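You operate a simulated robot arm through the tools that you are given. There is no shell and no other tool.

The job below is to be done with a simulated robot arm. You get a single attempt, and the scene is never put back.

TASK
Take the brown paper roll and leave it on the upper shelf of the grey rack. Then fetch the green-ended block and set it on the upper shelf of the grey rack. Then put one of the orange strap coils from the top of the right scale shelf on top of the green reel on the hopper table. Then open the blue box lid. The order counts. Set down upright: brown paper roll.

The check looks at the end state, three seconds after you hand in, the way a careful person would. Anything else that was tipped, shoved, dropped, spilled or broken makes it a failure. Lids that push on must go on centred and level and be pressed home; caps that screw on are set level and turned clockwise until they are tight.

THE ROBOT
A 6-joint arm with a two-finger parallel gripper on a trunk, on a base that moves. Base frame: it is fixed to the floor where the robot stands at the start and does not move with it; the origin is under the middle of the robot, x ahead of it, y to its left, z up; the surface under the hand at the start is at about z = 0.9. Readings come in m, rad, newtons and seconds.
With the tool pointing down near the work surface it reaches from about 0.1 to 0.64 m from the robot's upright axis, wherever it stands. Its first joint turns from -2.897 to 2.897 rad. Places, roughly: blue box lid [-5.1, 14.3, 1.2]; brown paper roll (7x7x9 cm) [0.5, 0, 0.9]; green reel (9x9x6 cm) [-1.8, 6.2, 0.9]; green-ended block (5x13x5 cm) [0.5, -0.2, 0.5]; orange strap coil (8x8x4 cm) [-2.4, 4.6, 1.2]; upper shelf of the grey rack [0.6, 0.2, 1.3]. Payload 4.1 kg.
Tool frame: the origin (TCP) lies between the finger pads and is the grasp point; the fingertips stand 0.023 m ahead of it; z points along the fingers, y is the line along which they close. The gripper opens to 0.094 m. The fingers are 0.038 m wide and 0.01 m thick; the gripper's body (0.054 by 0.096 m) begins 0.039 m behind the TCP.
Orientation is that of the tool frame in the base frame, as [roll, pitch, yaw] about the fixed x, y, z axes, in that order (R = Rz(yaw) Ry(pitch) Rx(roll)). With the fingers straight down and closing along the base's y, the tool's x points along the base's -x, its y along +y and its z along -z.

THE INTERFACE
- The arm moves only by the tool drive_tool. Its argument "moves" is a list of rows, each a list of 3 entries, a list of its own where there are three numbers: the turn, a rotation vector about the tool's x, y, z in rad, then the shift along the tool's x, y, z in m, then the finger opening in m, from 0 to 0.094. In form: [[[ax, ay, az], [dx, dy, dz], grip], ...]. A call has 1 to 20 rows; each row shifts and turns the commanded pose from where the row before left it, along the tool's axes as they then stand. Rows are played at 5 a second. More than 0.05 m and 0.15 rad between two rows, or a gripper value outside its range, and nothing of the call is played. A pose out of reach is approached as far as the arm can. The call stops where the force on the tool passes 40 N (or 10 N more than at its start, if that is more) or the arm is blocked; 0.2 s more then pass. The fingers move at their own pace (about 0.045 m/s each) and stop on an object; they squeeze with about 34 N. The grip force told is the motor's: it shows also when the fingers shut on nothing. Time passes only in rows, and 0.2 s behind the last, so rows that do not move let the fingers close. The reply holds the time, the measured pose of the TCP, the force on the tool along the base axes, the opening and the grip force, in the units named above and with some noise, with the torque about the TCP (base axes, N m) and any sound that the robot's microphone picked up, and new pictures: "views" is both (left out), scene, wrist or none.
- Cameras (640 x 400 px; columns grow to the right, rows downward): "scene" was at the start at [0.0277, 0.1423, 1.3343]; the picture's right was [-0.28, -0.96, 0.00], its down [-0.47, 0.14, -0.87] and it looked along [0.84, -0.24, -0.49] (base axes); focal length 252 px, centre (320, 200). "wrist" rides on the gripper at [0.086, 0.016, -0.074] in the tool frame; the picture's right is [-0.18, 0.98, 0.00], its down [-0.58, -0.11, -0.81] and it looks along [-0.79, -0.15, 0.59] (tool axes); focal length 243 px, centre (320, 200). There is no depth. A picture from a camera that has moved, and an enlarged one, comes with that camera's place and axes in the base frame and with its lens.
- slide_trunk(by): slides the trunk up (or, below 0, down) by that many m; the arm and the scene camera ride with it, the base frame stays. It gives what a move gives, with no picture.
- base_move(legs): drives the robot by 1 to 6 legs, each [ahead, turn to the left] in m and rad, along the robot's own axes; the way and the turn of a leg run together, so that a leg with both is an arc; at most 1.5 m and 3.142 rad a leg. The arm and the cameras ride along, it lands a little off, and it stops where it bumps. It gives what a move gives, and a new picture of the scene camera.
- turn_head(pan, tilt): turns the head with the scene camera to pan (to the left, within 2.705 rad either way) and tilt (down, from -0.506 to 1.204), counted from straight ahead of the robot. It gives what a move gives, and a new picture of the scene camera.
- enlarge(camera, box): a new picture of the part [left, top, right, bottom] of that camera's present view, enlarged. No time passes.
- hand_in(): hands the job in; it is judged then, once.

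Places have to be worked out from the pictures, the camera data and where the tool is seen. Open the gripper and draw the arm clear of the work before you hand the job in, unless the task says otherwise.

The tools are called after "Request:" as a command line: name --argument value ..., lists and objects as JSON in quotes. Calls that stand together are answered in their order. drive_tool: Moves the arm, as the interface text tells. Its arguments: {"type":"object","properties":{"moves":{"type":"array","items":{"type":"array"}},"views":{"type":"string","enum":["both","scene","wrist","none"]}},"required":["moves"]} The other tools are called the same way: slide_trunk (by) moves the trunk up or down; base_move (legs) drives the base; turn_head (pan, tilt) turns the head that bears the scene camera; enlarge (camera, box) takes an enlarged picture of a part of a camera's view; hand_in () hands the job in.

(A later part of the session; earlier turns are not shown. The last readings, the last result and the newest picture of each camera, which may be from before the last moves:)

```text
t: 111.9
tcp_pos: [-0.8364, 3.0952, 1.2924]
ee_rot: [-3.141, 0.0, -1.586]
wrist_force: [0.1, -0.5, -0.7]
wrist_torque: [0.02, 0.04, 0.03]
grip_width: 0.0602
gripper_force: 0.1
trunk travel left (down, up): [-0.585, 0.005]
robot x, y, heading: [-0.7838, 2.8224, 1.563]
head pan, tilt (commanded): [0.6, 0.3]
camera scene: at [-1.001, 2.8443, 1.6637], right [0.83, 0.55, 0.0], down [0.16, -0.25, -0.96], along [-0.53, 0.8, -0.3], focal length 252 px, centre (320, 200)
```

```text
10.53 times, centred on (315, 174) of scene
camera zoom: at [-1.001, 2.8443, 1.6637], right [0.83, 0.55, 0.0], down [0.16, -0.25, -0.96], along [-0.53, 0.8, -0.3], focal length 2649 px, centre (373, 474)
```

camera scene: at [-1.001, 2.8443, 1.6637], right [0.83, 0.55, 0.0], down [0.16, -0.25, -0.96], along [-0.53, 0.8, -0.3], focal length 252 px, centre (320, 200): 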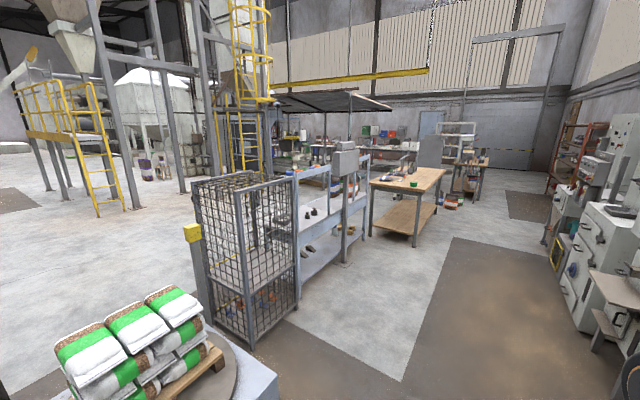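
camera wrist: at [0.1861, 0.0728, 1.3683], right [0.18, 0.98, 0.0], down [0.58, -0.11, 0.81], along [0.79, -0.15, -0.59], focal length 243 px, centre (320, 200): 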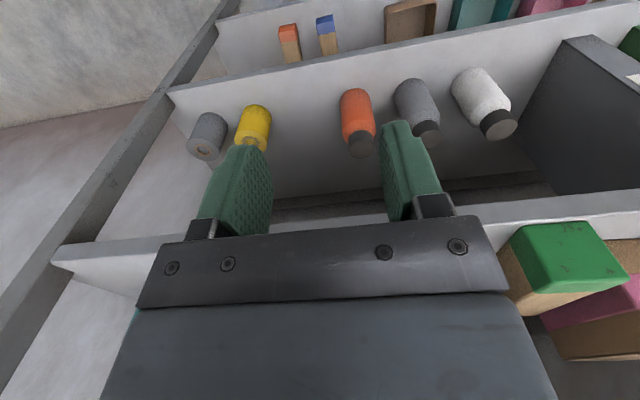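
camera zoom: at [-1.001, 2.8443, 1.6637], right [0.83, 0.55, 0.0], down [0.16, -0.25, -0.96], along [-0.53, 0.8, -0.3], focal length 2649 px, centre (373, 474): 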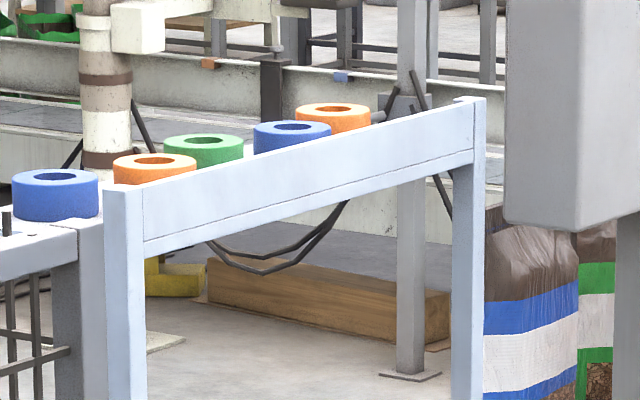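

The right scale shelf's top carries coils in a row along y at x≈−2.4: blue, orange (y≈4.61), green, blue, orange (y≈4.90). I'll drive on to y≈4.85 and turn to face them (−x).

Request:
base_move --legs '[[1.5, 0.01], [0.5, 0], [0, 1.5708]]'

Request:
turn_head --pan 0.0 --tilt 0.3

```text
t: 125.8
tcp_pos: [-0.997, 4.7977, 1.2921]
ee_rot: [-3.14, 0.0, -0.017]
wrist_force: [-0.1, 1.0, -0.5]
wrist_torque: [0.0, 0.0, 0.02]
grip_width: 0.0601
gripper_force: 0.1
trunk travel left (down, up): [-0.585, 0.005]
robot x, y, heading: [-0.7256, 4.8487, 3.125]
head pan, tilt (commanded): [0.6, 0.3]
camera scene: at [-0.7444, 4.6327, 1.6637], right [-0.55, 0.84, 0.0], down [0.25, 0.16, -0.96], along [-0.8, -0.53, -0.3], focal length 252 px, centre (320, 200)
```

scene: 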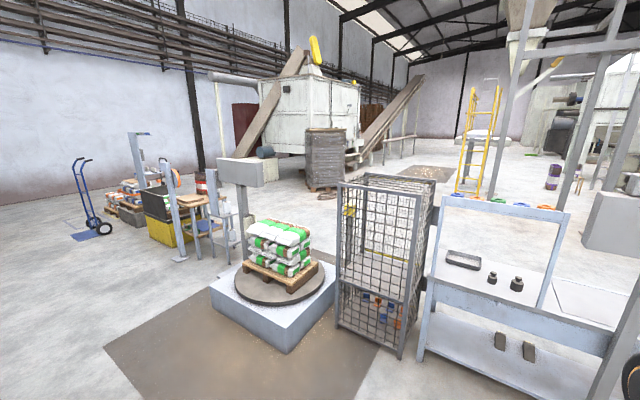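

```text
t: 126.8
tcp_pos: [-0.9971, 4.7979, 1.2925]
ee_rot: [3.141, 0.002, -0.018]
wrist_force: [-0.7, -0.1, 0.7]
wrist_torque: [0.01, -0.01, 0.0]
grip_width: 0.0602
gripper_force: 0.1
trunk travel left (down, up): [-0.585, 0.005]
robot x, y, heading: [-0.7253, 4.8488, 3.119]
head pan, tilt (commanded): [0.0, 0.3]
camera scene: at [-0.7599, 4.6857, 1.6637], right [0.02, 1.0, 0.0], down [0.3, -0.01, -0.96], along [-0.96, 0.02, -0.3], focal length 252 px, centre (320, 200)
```

scene: 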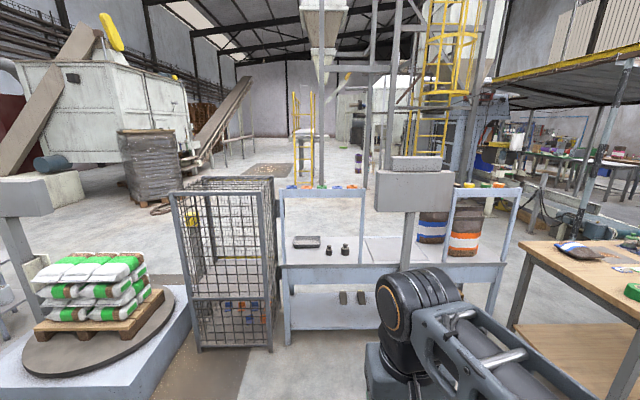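

Two frames, left and right of the scale display, seem to carry coils. I need to see which is the "right scale shelf".

Request:
enlarge --camera "scene" --box '[260, 150, 400, 238]'

Request:
enlarge --camera "scene" --box '[400, 150, 540, 238]'

```text
4.55 times, centred on (330, 194) of scene
camera zoom: at [-0.7599, 4.6857, 1.6637], right [0.02, 1.0, 0.0], down [0.3, -0.01, -0.96], along [-0.96, 0.02, -0.3], focal length 1144 px, centre (274, 227)
```

zoom: 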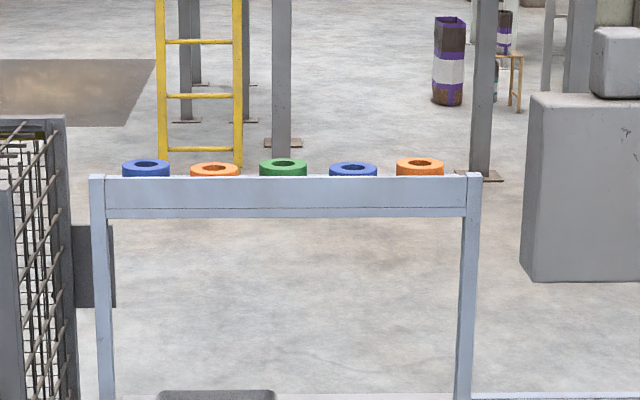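

```text
4.55 times, centred on (470, 194) of scene
camera zoom: at [-0.7599, 4.6857, 1.6637], right [0.02, 1.0, 0.0], down [0.3, -0.01, -0.96], along [-0.96, 0.02, -0.3], focal length 1144 px, centre (-362, 227)
```

zoom: 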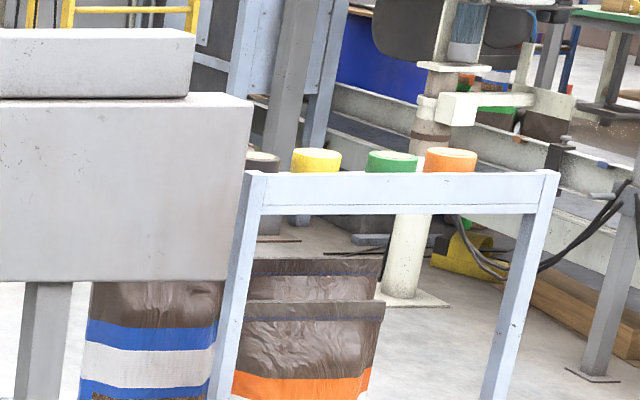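

The left frame holds the strap coils with holes, matching the given place (−2.4, 4.6); the other frame holds solid pucks. I'll take the orange coil at y≈4.63, since the other is close to the scale display. I'm driving to about (−1.6, 4.75) first for a close look.

Request:
base_move --legs '[[0, 0.13], [0.88, 0], [0, -0.11]]'

Request:
turn_head --pan 0.1 --tilt 0.5

```text
t: 132.6
tcp_pos: [-1.8709, 4.6845, 1.2924]
ee_rot: [3.141, 0.0, 0.016]
wrist_force: [0.4, -0.1, -1.5]
wrist_torque: [-0.01, 0.03, -0.03]
grip_width: 0.0598
gripper_force: 0.1
trunk travel left (down, up): [-0.585, 0.005]
robot x, y, heading: [-1.6018, 4.7486, -3.125]
head pan, tilt (commanded): [0.0, 0.3]
camera scene: at [-1.6303, 4.5811, 1.6637], right [-0.01, 1.0, 0.0], down [0.3, 0.0, -0.96], along [-0.96, -0.01, -0.3], focal length 252 px, centre (320, 200)
```

scene: 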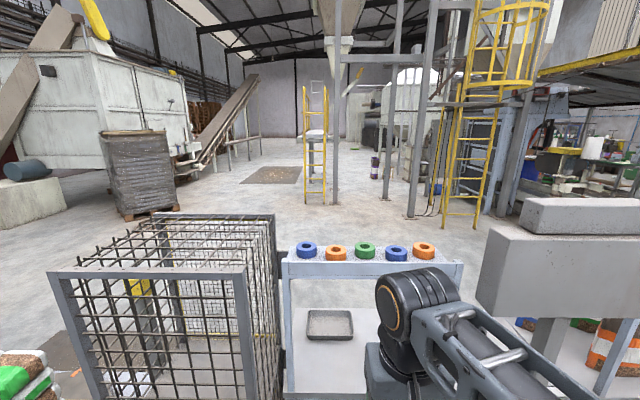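

```text
t: 133.3
tcp_pos: [-1.8711, 4.6844, 1.292]
ee_rot: [-3.141, -0.001, 0.015]
wrist_force: [0.1, 0.0, 0.5]
wrist_torque: [-0.03, -0.02, 0.04]
grip_width: 0.0597
gripper_force: 0.0
trunk travel left (down, up): [-0.585, 0.005]
robot x, y, heading: [-1.5974, 4.7473, -3.12]
head pan, tilt (commanded): [0.099, 0.499]
camera scene: at [-1.6273, 4.572, 1.6454], right [-0.11, 0.99, 0.0], down [0.47, 0.05, -0.88], along [-0.87, -0.1, -0.48], focal length 252 px, centre (320, 200)
```

scene: 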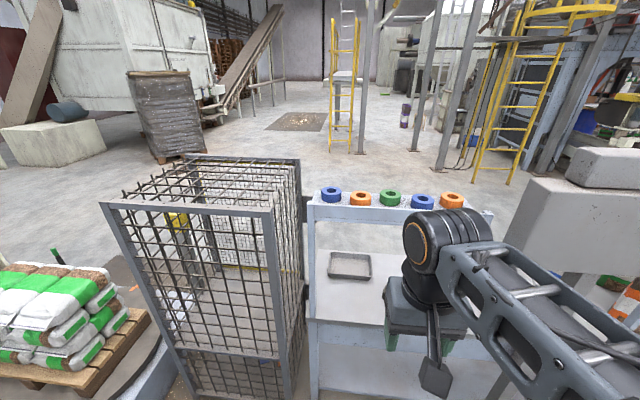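

Now I can see the coils on a flat top board. I'll zoom in for their positions.

Request:
enlarge --camera "scene" --box '[290, 165, 500, 265]'

```text
3.05 times, centred on (395, 215) of scene
camera zoom: at [-1.6273, 4.572, 1.6454], right [-0.11, 0.99, 0.0], down [0.47, 0.05, -0.88], along [-0.87, -0.1, -0.48], focal length 767 px, centre (91, 154)
```

zoom: 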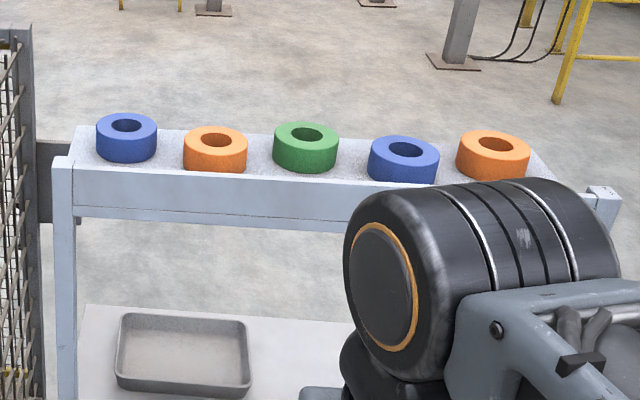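

My best estimate is coil 1 at (−2.41, 4.62), top near z≈1.235. I'll raise the arm 6 cm for safety and drive 0.3 m closer to use the wrist camera.

Request:
drive_tool --moves '[[[0, 0, 0], [0, 0, -0.03], 0.094], [[0, 0, 0], [0, 0, -0.03], 0.094], [[0, 0, 0], [0, 0, 0], 0.094]]' --views "none"

Request:
base_move --legs '[[0.3, -0.015]]'

Request:
turn_head --pan 0.1 --tilt 0.6

Request:
drive_tool --moves '[[[0, 0, 0], [0, 0, 0], 0.094]]' --views "wrist"

```text
t: 134.2
tcp_pos: [-1.8724, 4.6837, 1.3527]
ee_rot: [3.141, 0.002, 0.015]
wrist_force: [0.0, -1.0, 0.9]
wrist_torque: [0.04, 0.03, -0.01]
grip_width: 0.0941
gripper_force: 0.0
trunk travel left (down, up): [-0.585, 0.005]
robot x, y, heading: [-1.6016, 4.7461, -3.127]
head pan, tilt (commanded): [0.099, 0.499]
```

```text
t: 136.2
tcp_pos: [-2.1653, 4.6848, 1.3523]
ee_rot: [3.141, 0.0, 0.004]
wrist_force: [-0.7, 0.2, 0.3]
wrist_torque: [-0.01, 0.0, 0.0]
grip_width: 0.0942
gripper_force: 0.0
trunk travel left (down, up): [-0.585, 0.005]
robot x, y, heading: [-1.8883, 4.7463, -3.136]
head pan, tilt (commanded): [0.099, 0.499]
camera scene: at [-1.9218, 4.5699, 1.6453], right [-0.1, 0.99, 0.0], down [0.48, 0.05, -0.88], along [-0.87, -0.09, -0.48], focal length 252 px, centre (320, 200)
```

scene: 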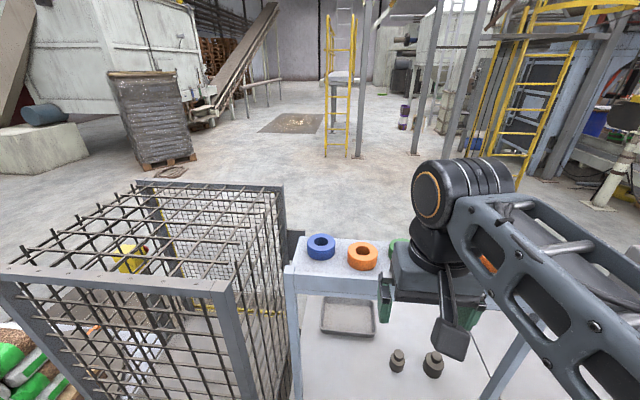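

```text
t: 136.8
tcp_pos: [-2.1634, 4.6851, 1.3519]
ee_rot: [-3.141, 0.0, 0.002]
wrist_force: [1.1, 0.3, 0.9]
wrist_torque: [-0.03, -0.01, -0.02]
grip_width: 0.094
gripper_force: 0.1
trunk travel left (down, up): [-0.585, 0.005]
robot x, y, heading: [-1.8894, 4.7482, -3.136]
head pan, tilt (commanded): [0.099, 0.6]
camera scene: at [-1.9185, 4.5701, 1.6362], right [-0.1, 0.99, 0.0], down [0.56, 0.06, -0.83], along [-0.82, -0.08, -0.56], focal length 252 px, centre (320, 200)
```

scene: 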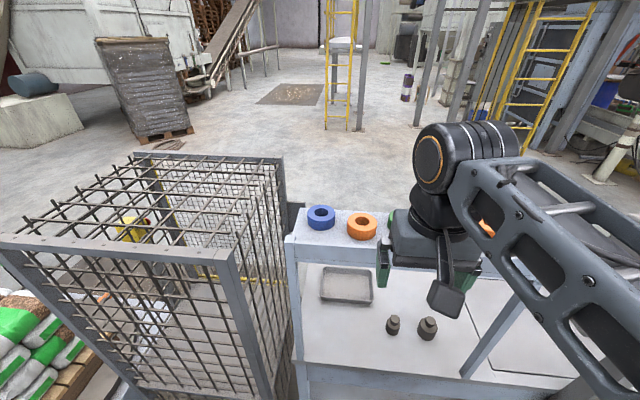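

```text
t: 137.2
tcp_pos: [-2.1644, 4.6848, 1.3525]
ee_rot: [3.141, -0.001, 0.005]
wrist_force: [0.3, -0.1, 0.2]
wrist_torque: [0.0, -0.03, 0.02]
grip_width: 0.0939
gripper_force: 0.0
trunk travel left (down, up): [-0.585, 0.005]
robot x, y, heading: [-1.8916, 4.7457, -3.136]
head pan, tilt (commanded): [0.099, 0.6]
camera wrist: at [-2.0771, 4.6684, 1.4284], right [-0.18, -0.98, 0.0], down [-0.58, 0.11, 0.81], along [-0.79, 0.15, -0.59], focal length 243 px, centre (320, 200)
```

wrist: 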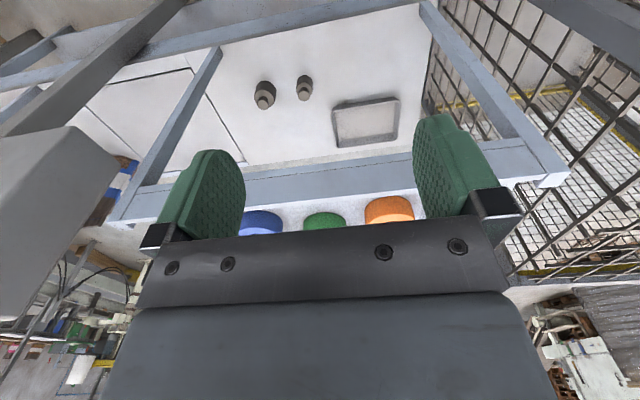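

Both cameras now see the coil row well. I'll zoom each in on it.

Request:
enlarge --camera "scene" --box '[280, 190, 420, 278]'

Request:
enlarge --camera "wrist" --box '[200, 130, 460, 290]'

```text
4.55 times, centred on (350, 234) of scene
camera zoom: at [-1.9184, 4.5701, 1.6362], right [-0.1, 0.99, 0.0], down [0.56, 0.06, -0.83], along [-0.82, -0.08, -0.56], focal length 1144 px, centre (184, 46)
```

zoom: 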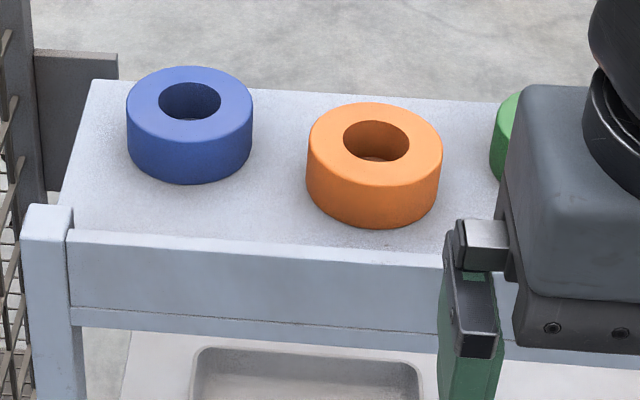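

```text
2.46 times, centred on (330, 210) of wrist
camera zoom: at [-2.0771, 4.6684, 1.4284], right [-0.18, -0.98, 0.0], down [-0.58, 0.11, 0.81], along [-0.79, 0.15, -0.59], focal length 597 px, centre (295, 175)
```

zoom: 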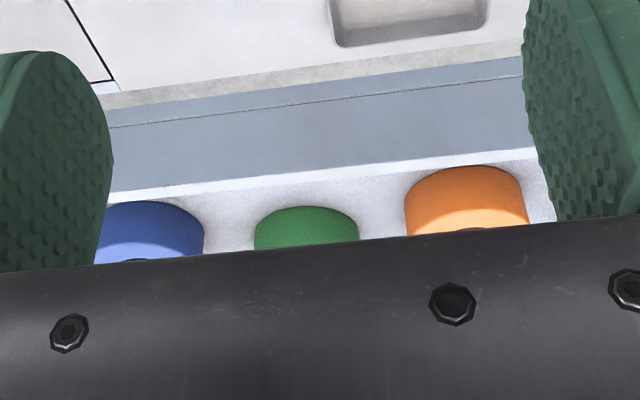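

Coil 1 is at about (−2.42, 4.62), with its top near z≈1.225 and ~3 cm gaps to its neighbours, so the fingers can straddle it along y. I'll hover above it and look again.

Request:
drive_tool --moves '[[[0, 0, 0], [-0.02, 0.032, 0], 0.094], [[0, 0, 0], [-0.02, 0.033, 0], 0.094], [[0, 0, 0], [-0.04, 0, 0.01], 0.094], [[0, 0, 0], [-0.04, 0, 0.01], 0.094], [[0, 0, 0], [-0.04, 0, 0.01], 0.094], [[0, 0, 0], [0, 0, 0.01], 0.094], [[0, 0, 0], [0, 0, 0], 0.094]]'

Request:
enlarge --camera "wrist" --box '[140, 60, 540, 310]'

Request:
enlarge --camera "scene" --box '[280, 160, 460, 278]'

```text
t: 138.8
tcp_pos: [-2.3245, 4.6193, 1.3124]
ee_rot: [3.14, -0.001, 0.002]
wrist_force: [0.3, -0.4, -0.6]
wrist_torque: [0.02, 0.0, -0.01]
grip_width: 0.094
gripper_force: 0.0
trunk travel left (down, up): [-0.585, 0.005]
robot x, y, heading: [-1.8929, 4.7442, -3.139]
head pan, tilt (commanded): [0.099, 0.6]
camera scene: at [-1.9184, 4.5701, 1.6362], right [-0.1, 0.99, 0.0], down [0.56, 0.06, -0.83], along [-0.82, -0.08, -0.56], focal length 252 px, centre (320, 200)
camera wrist: at [-2.2375, 4.6022, 1.3888], right [-0.18, -0.98, 0.0], down [-0.58, 0.11, 0.81], along [-0.79, 0.15, -0.59], focal length 243 px, centre (320, 200)
```

scene: 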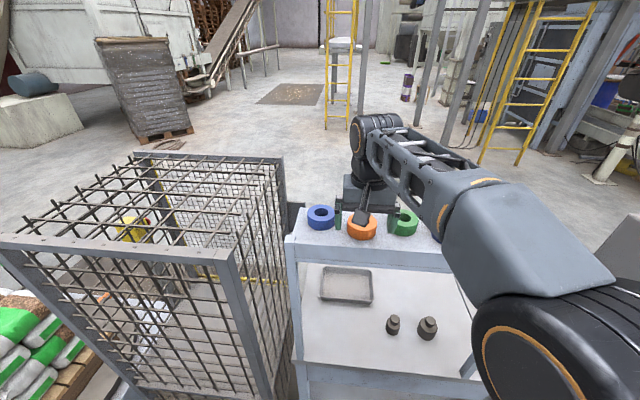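
wrist: 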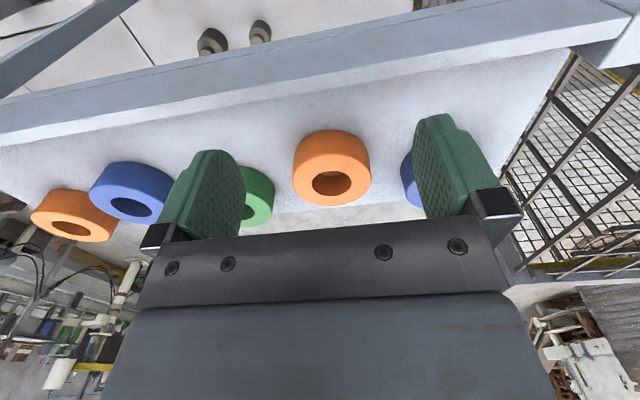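

```text
1.60 times, centred on (340, 185) of wrist
camera zoom: at [-2.2375, 4.6022, 1.3888], right [-0.18, -0.98, 0.0], down [-0.58, 0.11, 0.81], along [-0.79, 0.15, -0.59], focal length 388 px, centre (288, 224)
```

zoom: 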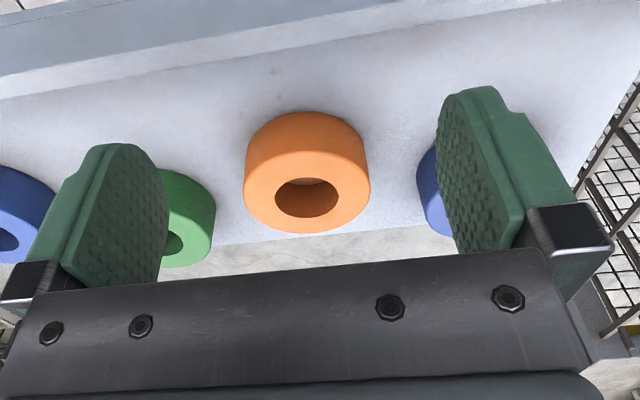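

```text
3.39 times, centred on (370, 219) of scene
camera zoom: at [-1.9184, 4.5701, 1.6362], right [-0.1, 0.99, 0.0], down [0.56, 0.06, -0.83], along [-0.82, -0.08, -0.56], focal length 853 px, centre (150, 136)
```

zoom: 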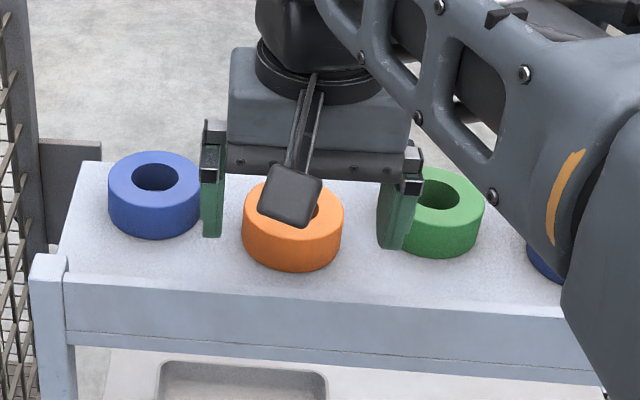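

The coil's hole centre is at about (−2.425, 4.625). I'll move over it, shifting 5 mm in y, and check before lowering.

Request:
drive_tool --moves '[[[0, 0, 0], [-0.04, -0.005, 0.01], 0.094], [[0, 0, 0], [-0.04, 0, 0.01], 0.094], [[0, 0, 0], [-0.016, 0, 0.01], 0.094], [[0, 0, 0], [0, 0, 0], 0.094]]'

Request:
enlarge --camera "wrist" --box '[140, 60, 540, 310]'

Request:
enlarge --camera "scene" --box '[280, 160, 460, 278]'

```text
t: 139.8
tcp_pos: [-2.4197, 4.6239, 1.2804]
ee_rot: [-3.141, -0.001, 0.004]
wrist_force: [-0.4, 0.5, 0.4]
wrist_torque: [0.03, -0.01, 0.02]
grip_width: 0.0941
gripper_force: 0.0
trunk travel left (down, up): [-0.585, 0.005]
robot x, y, heading: [-1.8925, 4.746, -3.145]
head pan, tilt (commanded): [0.099, 0.6]
camera scene: at [-1.9184, 4.5701, 1.6362], right [-0.1, 0.99, 0.0], down [0.56, 0.06, -0.83], along [-0.82, -0.08, -0.56], focal length 252 px, centre (320, 200)
camera wrist: at [-2.3318, 4.6075, 1.3569], right [-0.18, -0.98, 0.0], down [-0.58, 0.11, 0.81], along [-0.79, 0.15, -0.59], focal length 243 px, centre (320, 200)
```

scene: 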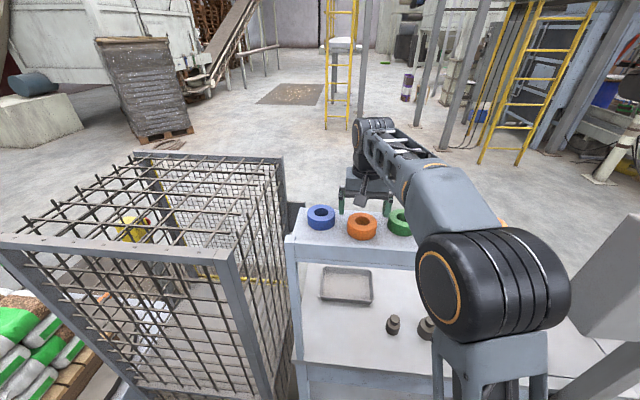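
wrist: 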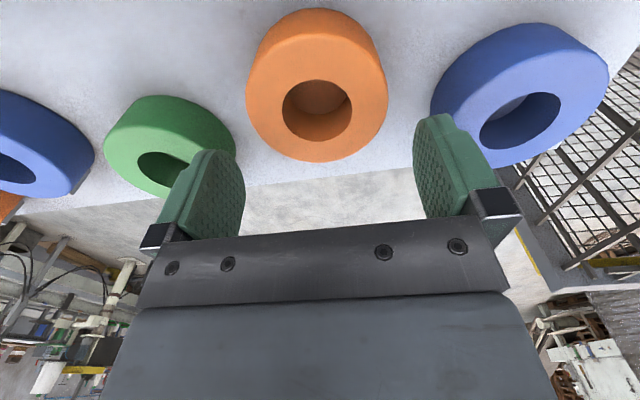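

```text
1.60 times, centred on (340, 185) of wrist
camera zoom: at [-2.3318, 4.6075, 1.3569], right [-0.18, -0.98, 0.0], down [-0.58, 0.11, 0.81], along [-0.79, 0.15, -0.59], focal length 388 px, centre (288, 224)
```

zoom: 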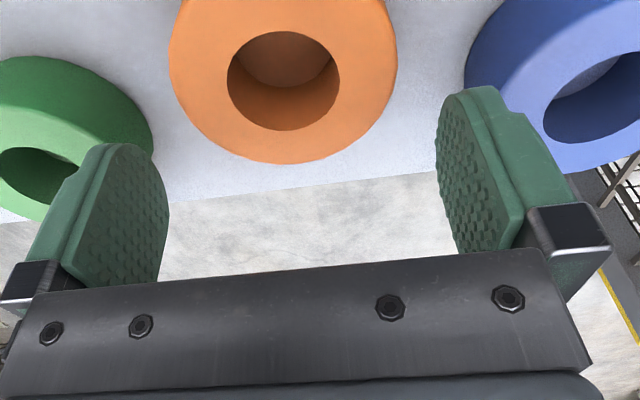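

```text
3.39 times, centred on (370, 219) of scene
camera zoom: at [-1.9184, 4.5701, 1.6362], right [-0.1, 0.99, 0.0], down [0.56, 0.06, -0.83], along [-0.82, -0.08, -0.56], focal length 853 px, centre (150, 136)
```

zoom: 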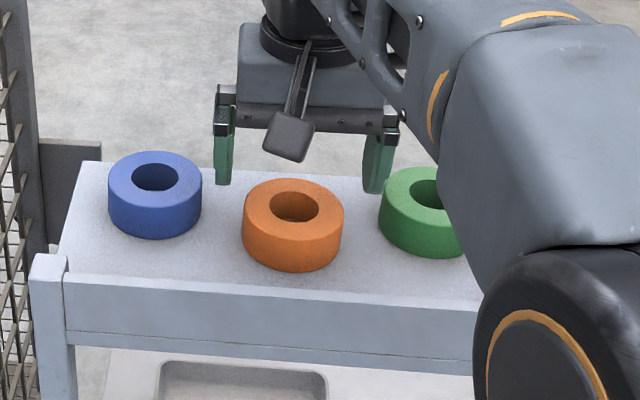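

The coil is centred under the fingers to within a millimetre or two. I'll lower 5 cm so the tips come down beside it, then check.

Request:
drive_tool --moves '[[[0, 0, 0], [0, -0.001, 0.02], 0.094], [[0, 0, 0], [0, 0, 0.015], 0.094], [[0, 0, 0], [0, 0, 0.012], 0.094], [[0, 0, 0], [0, 0, 0], 0.094]]'

Request:
enlarge --camera "scene" --box '[280, 160, 460, 278]'

```text
t: 140.8
tcp_pos: [-2.4191, 4.6267, 1.2383]
ee_rot: [3.141, 0.009, 0.003]
wrist_force: [-8.6, -1.3, 30.1]
wrist_torque: [1.26, -0.35, 0.21]
grip_width: 0.0938
gripper_force: 0.2
trunk travel left (down, up): [-0.585, 0.005]
robot x, y, heading: [-1.889, 4.7415, -3.14]
head pan, tilt (commanded): [0.099, 0.6]
camera scene: at [-1.9175, 4.5702, 1.6368], right [-0.1, 0.99, 0.0], down [0.56, 0.06, -0.83], along [-0.82, -0.08, -0.56], focal length 252 px, centre (320, 200)
camera wrist: at [-2.3315, 4.6088, 1.3137], right [-0.18, -0.98, 0.0], down [-0.57, 0.11, 0.81], along [-0.8, 0.15, -0.58], focal length 243 px, centre (320, 200)
```

scene: 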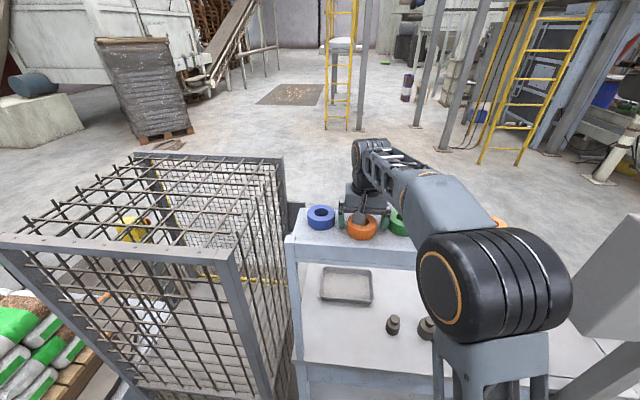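
wrist: 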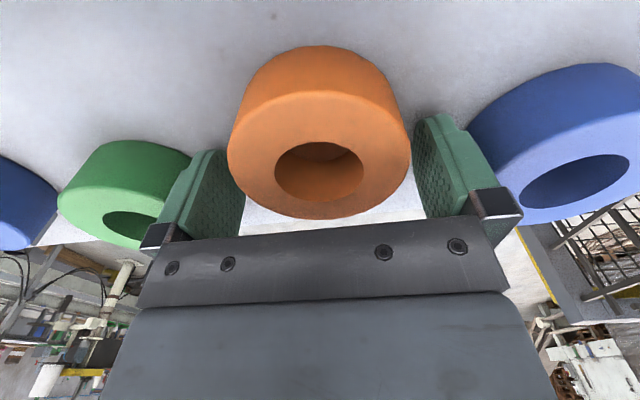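

```text
3.39 times, centred on (370, 219) of scene
camera zoom: at [-1.9175, 4.5702, 1.6368], right [-0.1, 0.99, 0.0], down [0.56, 0.06, -0.83], along [-0.82, -0.08, -0.56], focal length 853 px, centre (150, 136)
```

zoom: 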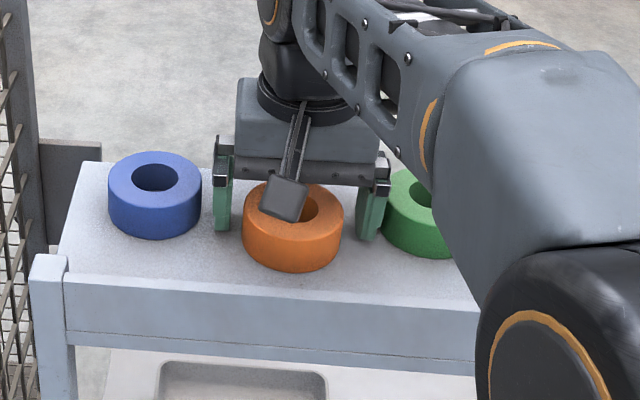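

There is 30 N at tip height z≈1.215, so a fingertip has reached the board: it's a bit higher than estimated, and the coil's top is at about 1.25. The coils haven't moved. I'll back off 8 mm of command and close on the coil.

Request:
drive_tool --moves '[[[0, 0, 0], [0, 0, -0.008], 0.094], [[0, 0, 0], [0, 0, 0], 0.094]]' --views "none"

Request:
drive_tool --moves '[[[0, 0, 0], [0, 0, 0], 0.08], [[0, 0, 0], [0, 0, 0], 0.06], [[0, 0, 0], [0, 0, 0], 0.06], [[0, 0, 0], [0, 0, 0], 0.06]]'

Request:
enlarge --camera "scene" --box '[280, 160, 460, 278]'

```text
t: 141.4
tcp_pos: [-2.4202, 4.625, 1.2418]
ee_rot: [3.142, -0.004, 0.005]
wrist_force: [0.3, -0.5, 0.4]
wrist_torque: [-0.01, -0.01, -0.02]
grip_width: 0.0938
gripper_force: 0.0
trunk travel left (down, up): [-0.585, 0.005]
robot x, y, heading: [-1.8921, 4.7455, -3.138]
head pan, tilt (commanded): [0.099, 0.6]
```

```text
t: 142.4
tcp_pos: [-2.4193, 4.6254, 1.2428]
ee_rot: [3.141, -0.001, 0.004]
wrist_force: [0.7, -0.7, -0.1]
wrist_torque: [-0.01, 0.03, 0.03]
grip_width: 0.0701
gripper_force: 34.5
trunk travel left (down, up): [-0.585, 0.005]
robot x, y, heading: [-1.8893, 4.7432, -3.137]
head pan, tilt (commanded): [0.099, 0.6]
camera scene: at [-1.9185, 4.5701, 1.6362], right [-0.1, 0.99, 0.0], down [0.56, 0.06, -0.83], along [-0.82, -0.08, -0.56], focal length 252 px, centre (320, 200)
camera wrist: at [-2.3324, 4.6086, 1.3192], right [-0.18, -0.98, 0.0], down [-0.58, 0.11, 0.81], along [-0.79, 0.15, -0.59], focal length 243 px, centre (320, 200)
```

scene: 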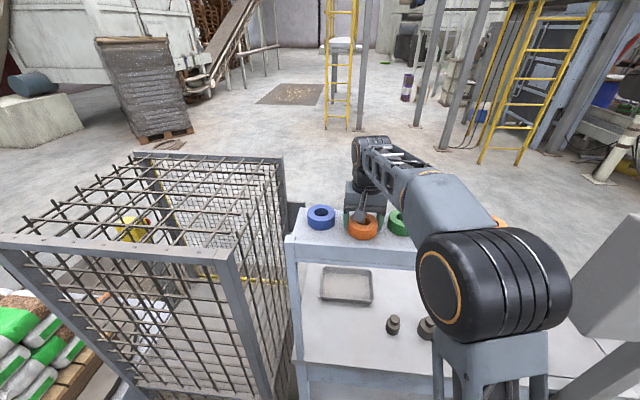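
wrist: 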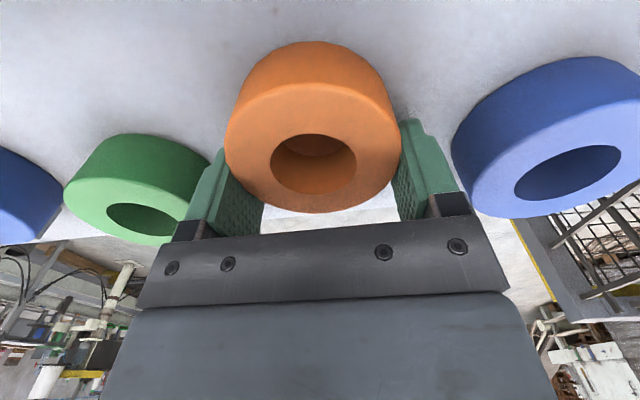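

```text
3.39 times, centred on (370, 219) of scene
camera zoom: at [-1.9185, 4.5701, 1.6362], right [-0.1, 0.99, 0.0], down [0.56, 0.06, -0.83], along [-0.82, -0.08, -0.56], focal length 853 px, centre (150, 136)
```

zoom: 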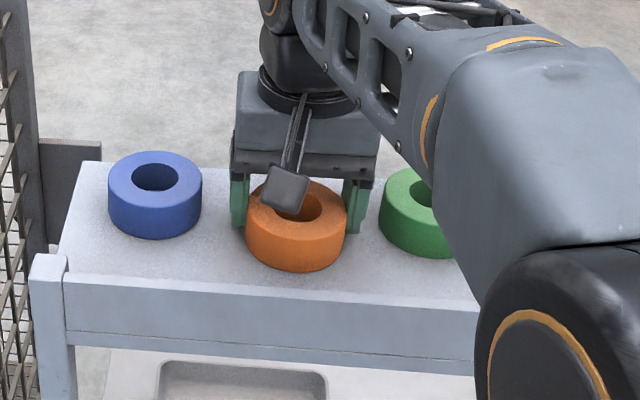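

Gripped at 0.070, but the pads sit ~1 cm past the coil's centre. I'll open, move 1.2 cm toward the robot, and regrip on the diameter.

Request:
drive_tool --moves '[[[0, 0, 0], [0, 0, 0], 0.088], [[0, 0, 0], [0, 0, 0], 0.088], [[0, 0, 0], [0.006, -0.002, 0], 0.088], [[0, 0, 0], [0.006, -0.001, 0], 0.088], [[0, 0, 0], [0, 0, 0], 0.088]]'

Request:
enlarge --camera "scene" --box '[280, 160, 460, 278]'

Request:
enlarge --camera "wrist" --box '[160, 30, 480, 230]'

```text
t: 143.6
tcp_pos: [-2.4092, 4.6279, 1.2425]
ee_rot: [3.142, -0.001, 0.005]
wrist_force: [0.4, 1.0, -0.8]
wrist_torque: [0.04, 0.0, -0.01]
grip_width: 0.0879
gripper_force: 0.0
trunk travel left (down, up): [-0.585, 0.005]
robot x, y, heading: [-1.8879, 4.7444, -3.144]
head pan, tilt (commanded): [0.099, 0.6]
camera scene: at [-1.9185, 4.5701, 1.6362], right [-0.1, 0.99, 0.0], down [0.56, 0.06, -0.83], along [-0.82, -0.08, -0.56], focal length 252 px, centre (320, 200)
camera wrist: at [-2.321, 4.6116, 1.319], right [-0.18, -0.98, 0.0], down [-0.58, 0.11, 0.81], along [-0.79, 0.15, -0.59], focal length 243 px, centre (320, 200)
```

scene: 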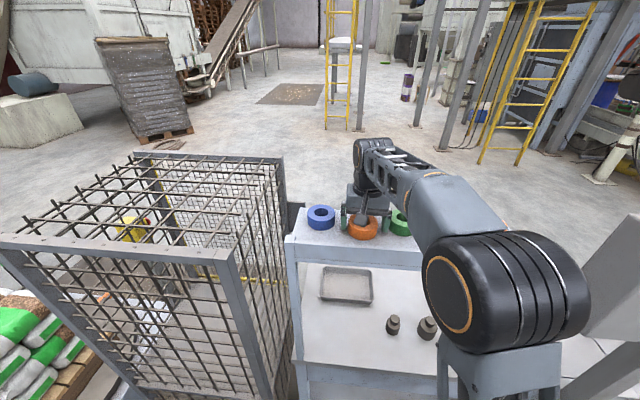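
wrist: 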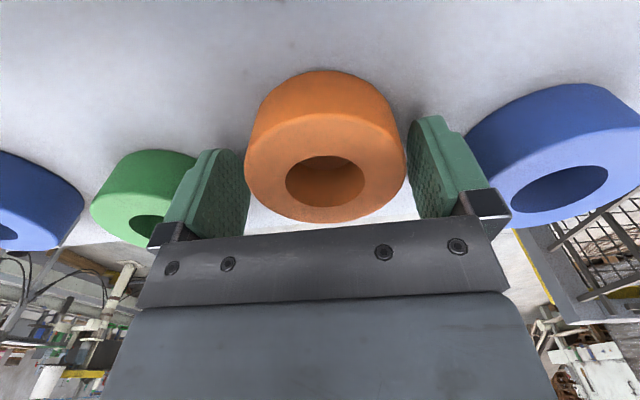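

```text
3.39 times, centred on (370, 219) of scene
camera zoom: at [-1.9185, 4.5701, 1.6362], right [-0.1, 0.99, 0.0], down [0.56, 0.06, -0.83], along [-0.82, -0.08, -0.56], focal length 853 px, centre (150, 136)
```

zoom: 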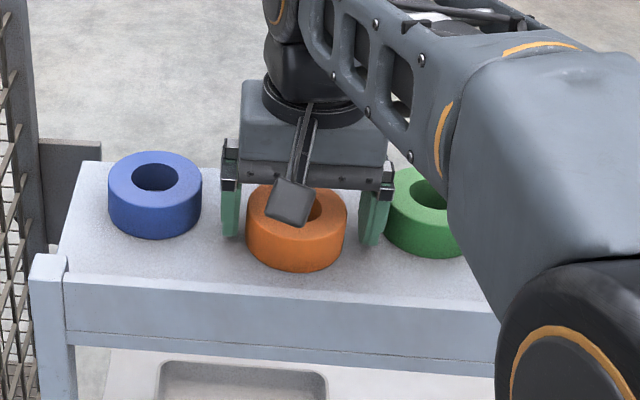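

```text
2.00 times, centred on (320, 130) of wrist
camera zoom: at [-2.321, 4.6116, 1.319], right [-0.18, -0.98, 0.0], down [-0.58, 0.11, 0.81], along [-0.79, 0.15, -0.59], focal length 485 px, centre (320, 340)
```

zoom: 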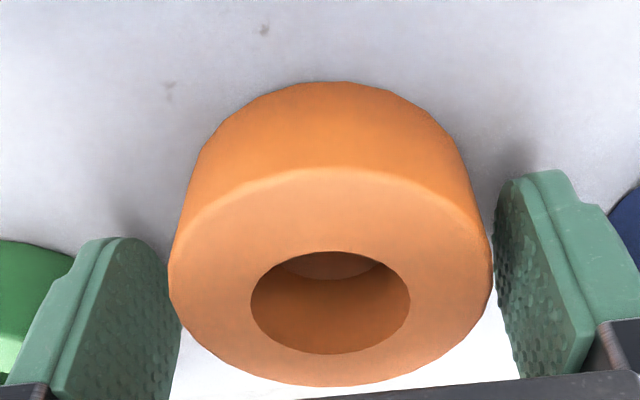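

The coil's centre is now level with the TCP (x≈−2.408). I'll shift 2.5 mm toward −y to centre it and close.

Request:
drive_tool --moves '[[[0, 0, 0], [0, 0.0025, 0], 0.088], [[0, 0, 0], [0, 0, 0], 0.076], [[0, 0, 0], [0, 0, 0], 0.06], [[0, 0, 0], [0, 0, 0], 0.06], [[0, 0, 0], [0, 0, 0], 0.06]]'

Request:
enlarge --camera "wrist" --box '[160, 30, 480, 230]'

```text
t: 144.8
tcp_pos: [-2.4078, 4.6275, 1.2426]
ee_rot: [-3.141, 0.0, 0.003]
wrist_force: [0.4, 0.0, 1.0]
wrist_torque: [-0.06, -0.06, 0.01]
grip_width: 0.07
gripper_force: 33.9
trunk travel left (down, up): [-0.585, 0.005]
robot x, y, heading: [-1.8899, 4.7464, -3.143]
head pan, tilt (commanded): [0.099, 0.6]
camera scene: at [-1.9184, 4.5701, 1.6362], right [-0.1, 0.99, 0.0], down [0.56, 0.06, -0.83], along [-0.82, -0.08, -0.56], focal length 252 px, centre (320, 200)
camera wrist: at [-2.3207, 4.6093, 1.3191], right [-0.18, -0.98, 0.0], down [-0.58, 0.11, 0.81], along [-0.79, 0.15, -0.59], focal length 243 px, centre (320, 200)
```

scene: 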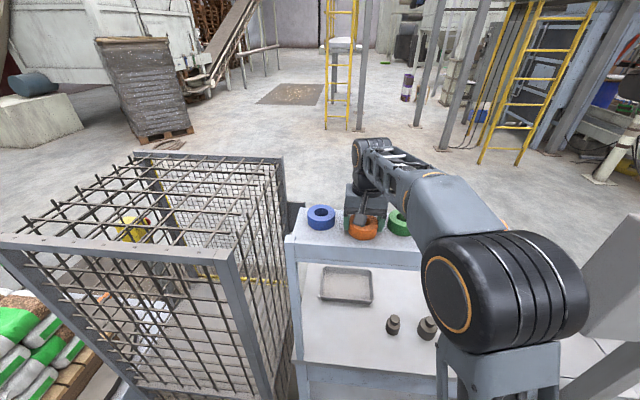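
wrist: 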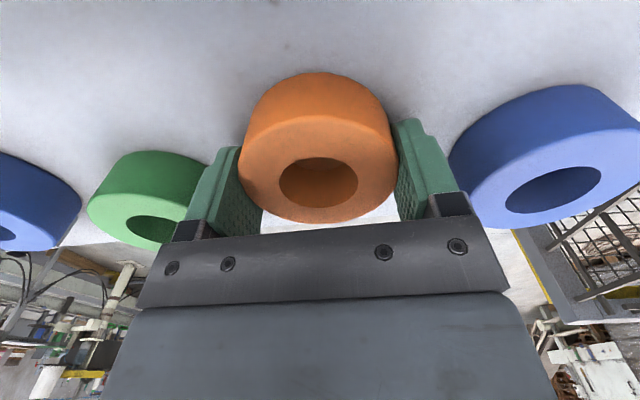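

```text
2.00 times, centred on (320, 130) of wrist
camera zoom: at [-2.3207, 4.6093, 1.3191], right [-0.18, -0.98, 0.0], down [-0.58, 0.11, 0.81], along [-0.79, 0.15, -0.59], focal length 485 px, centre (320, 340)
```

zoom: 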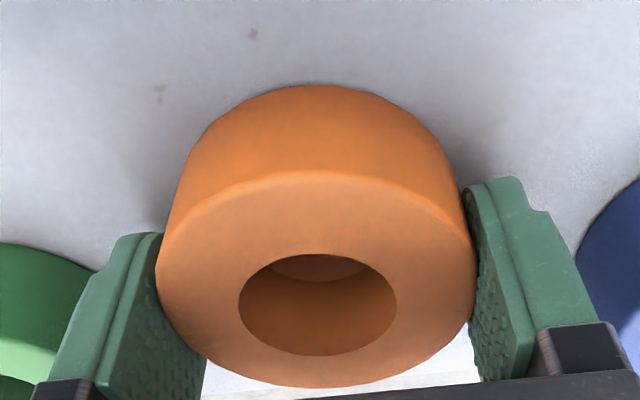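

Gripped at the diameter. I'll lift straight up 10 cm and check that the neighbours stay put.

Request:
drive_tool --moves '[[[0, 0, 0], [0, 0, -0.01], 0.055], [[0, 0, 0], [0, 0, -0.02], 0.055], [[0, 0, 0], [0, 0, -0.03], 0.055], [[0, 0, 0], [0, 0, -0.03], 0.055], [[0, 0, 0], [0, 0, 0], 0.055]]'

Request:
enlarge --camera "scene" --box '[280, 160, 460, 278]'

```text
t: 146.0
tcp_pos: [-2.4095, 4.6261, 1.3342]
ee_rot: [3.141, 0.001, 0.004]
wrist_force: [-0.3, 0.1, -0.6]
wrist_torque: [0.04, 0.02, -0.01]
grip_width: 0.07
gripper_force: 33.8
trunk travel left (down, up): [-0.585, 0.005]
robot x, y, heading: [-1.888, 4.7452, -3.135]
head pan, tilt (commanded): [0.099, 0.6]
camera scene: at [-1.9185, 4.5701, 1.6362], right [-0.1, 0.99, 0.0], down [0.56, 0.06, -0.83], along [-0.82, -0.08, -0.56], focal length 252 px, centre (320, 200)
camera wrist: at [-2.3226, 4.6096, 1.4094], right [-0.18, -0.98, 0.0], down [-0.58, 0.11, 0.81], along [-0.79, 0.15, -0.59], focal length 243 px, centre (320, 200)
```

scene: 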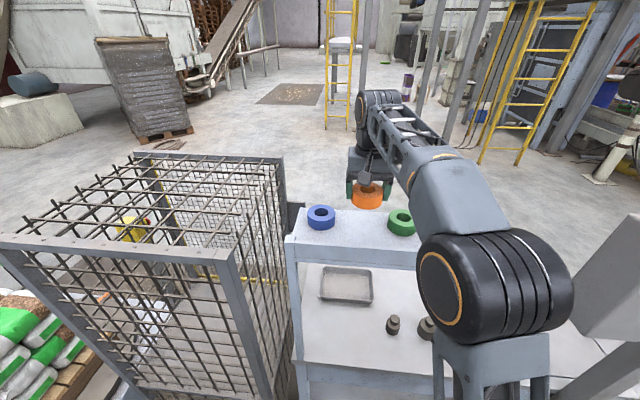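
wrist: 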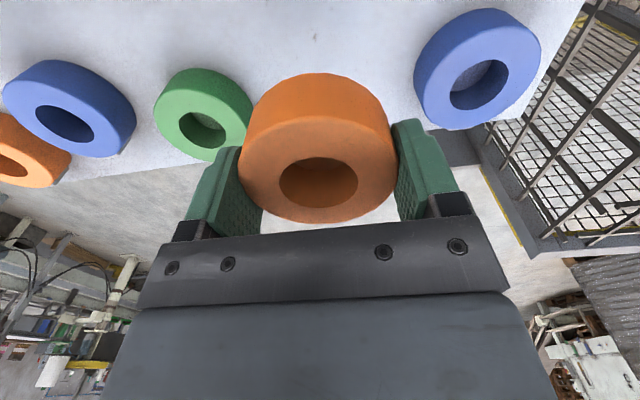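

```text
3.39 times, centred on (370, 219) of scene
camera zoom: at [-1.9185, 4.5701, 1.6362], right [-0.1, 0.99, 0.0], down [0.56, 0.06, -0.83], along [-0.82, -0.08, -0.56], focal length 853 px, centre (150, 136)
```

zoom: 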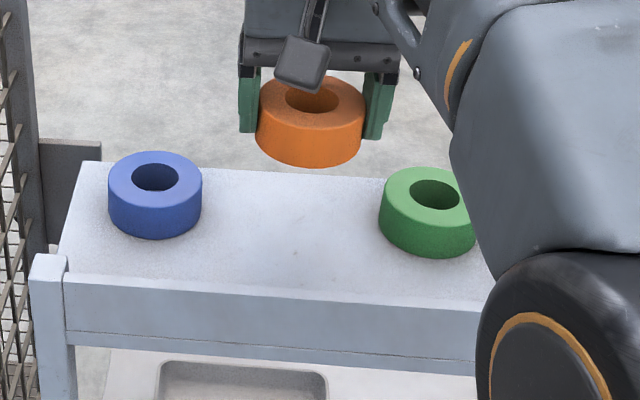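

The coil is held and the neighbours are undisturbed. I'll draw the arm back over the robot, then back the base away.

Request:
drive_tool --moves '[[[0, 0, 0], [0.03, 0, -0.01], 0.055], [[0, 0, 0], [0.042, 0, 0], 0.055], [[0, 0, 0], [0.042, 0, 0], 0.055], [[0, 0, 0], [0.042, 0, 0], 0.055], [[0, 0, 0], [0.042, 0, 0], 0.055], [[0, 0, 0], [0.04, 0, 0], 0.055], [[0, 0, 0], [0, 0, 0], 0.055]]' --views "wrist"

Request:
base_move --legs '[[-0.75, 0]]'

Request:
turn_head --pan -0.9 --tilt 0.3

```text
t: 147.6
tcp_pos: [-2.169, 4.6266, 1.3424]
ee_rot: [-3.14, 0.0, 0.003]
wrist_force: [-0.3, -0.1, -0.6]
wrist_torque: [-0.04, -0.03, 0.01]
grip_width: 0.0698
gripper_force: 34.5
trunk travel left (down, up): [-0.585, 0.005]
robot x, y, heading: [-1.8888, 4.7453, -3.143]
head pan, tilt (commanded): [0.099, 0.6]
camera wrist: at [-2.0823, 4.6095, 1.4189], right [-0.18, -0.98, 0.0], down [-0.58, 0.11, 0.81], along [-0.79, 0.15, -0.59], focal length 243 px, centre (320, 200)
```

wrist: 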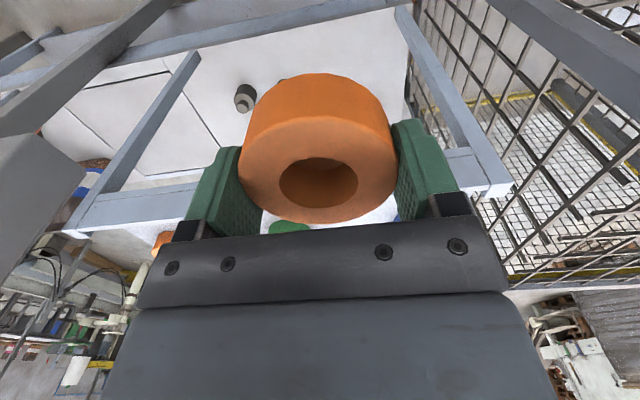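

```text
t: 151.7
tcp_pos: [-1.4153, 4.627, 1.3426]
ee_rot: [-3.14, 0.0, -0.004]
wrist_force: [0.0, -0.1, -0.9]
wrist_torque: [0.01, 0.01, 0.01]
grip_width: 0.0699
gripper_force: 34.3
trunk travel left (down, up): [-0.585, 0.005]
robot x, y, heading: [-1.1339, 4.7448, 3.132]
head pan, tilt (commanded): [0.099, 0.6]
camera scene: at [-1.165, 4.5687, 1.6362], right [-0.09, 1.0, 0.0], down [0.56, 0.05, -0.83], along [-0.82, -0.08, -0.56], focal length 252 px, centre (320, 200)
```

scene: 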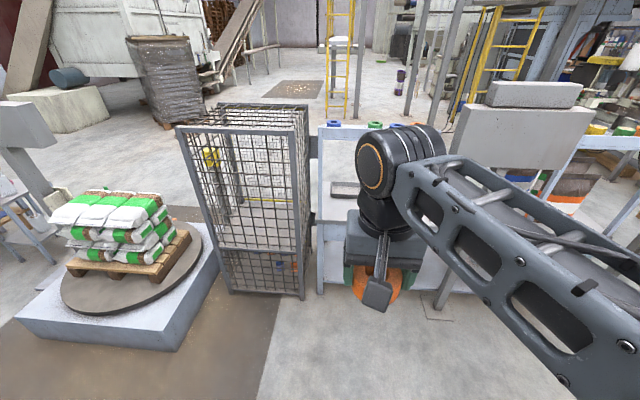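

```text
t: 153.0
tcp_pos: [-1.4166, 4.6282, 1.3439]
ee_rot: [3.141, 0.001, -0.005]
wrist_force: [0.9, 0.9, -0.4]
wrist_torque: [0.0, 0.03, 0.01]
grip_width: 0.07
gripper_force: 34.0
trunk travel left (down, up): [-0.585, 0.005]
robot x, y, heading: [-1.1386, 4.7436, 3.132]
head pan, tilt (commanded): [-0.901, 0.3]
camera scene: at [-1.1349, 4.6504, 1.6637], right [0.79, 0.62, 0.0], down [0.18, -0.23, -0.96], along [-0.59, 0.75, -0.3], focal length 252 px, centre (320, 200)
```

scene: 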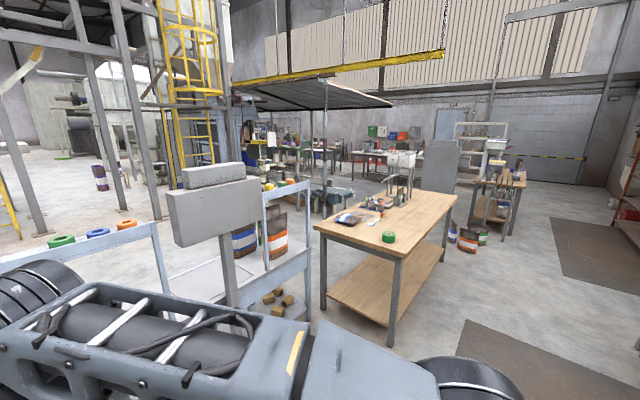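

The table's near edge is x≈−1.57, its front corner is at y≈6.0, and the green reel is at about (−1.71, 6.13). I'll turn to +y, drive 1.4 m, and turn to face the table.

Request:
base_move --legs '[[0, -1.561], [1.4, 0]]'

Request:
base_move --legs '[[0, 1.5708]]'

Request:
turn_head --pan 0.2 --tilt 0.6

```text
t: 163.7
tcp_pos: [-1.2617, 6.4124, 1.3433]
ee_rot: [-3.141, 0.0, -1.562]
wrist_force: [-0.7, 0.0, -0.5]
wrist_torque: [0.01, 0.02, 0.01]
grip_width: 0.0699
gripper_force: 33.8
trunk travel left (down, up): [-0.585, 0.005]
robot x, y, heading: [-1.142, 6.1315, 1.581]
head pan, tilt (commanded): [-0.901, 0.3]
camera scene: at [-1.2344, 6.1335, 1.6637], right [0.63, -0.78, 0.0], down [-0.23, -0.19, -0.96], along [0.74, 0.6, -0.3], focal length 252 px, centre (320, 200)
```

scene: 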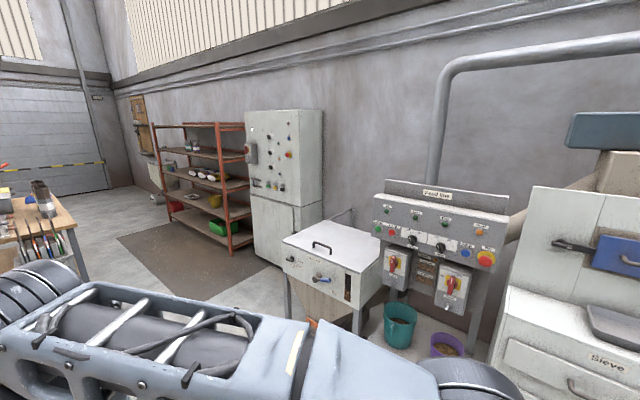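

```text
t: 167.9
tcp_pos: [-1.4196, 6.0177, 1.3424]
ee_rot: [3.142, 0.001, 0.003]
wrist_force: [0.3, 0.5, -0.1]
wrist_torque: [0.0, -0.02, -0.03]
grip_width: 0.0699
gripper_force: 33.6
trunk travel left (down, up): [-0.585, 0.005]
robot x, y, heading: [-1.1403, 6.136, -3.145]
head pan, tilt (commanded): [-0.901, 0.3]
camera scene: at [-1.1389, 6.0427, 1.6637], right [0.78, 0.62, 0.0], down [0.18, -0.23, -0.96], along [-0.59, 0.75, -0.3], focal length 252 px, centre (320, 200)
```

scene: 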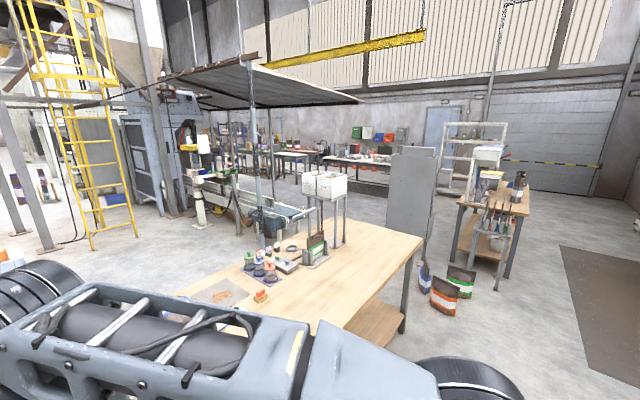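

```text
t: 169.3
tcp_pos: [-1.4207, 6.0171, 1.3409]
ee_rot: [-3.14, 0.0, 0.001]
wrist_force: [-0.6, -0.2, -0.6]
wrist_torque: [-0.02, 0.0, 0.03]
grip_width: 0.07
gripper_force: 33.9
trunk travel left (down, up): [-0.585, 0.005]
robot x, y, heading: [-1.1465, 6.1342, -3.137]
head pan, tilt (commanded): [0.201, 0.6]
camera scene: at [-1.1675, 5.952, 1.6362], right [-0.2, 0.98, 0.0], down [0.55, 0.11, -0.83], along [-0.81, -0.16, -0.56], focal length 252 px, centre (320, 200)
```

scene: 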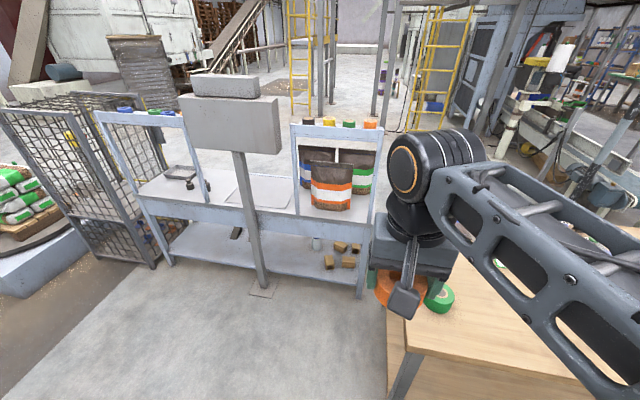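

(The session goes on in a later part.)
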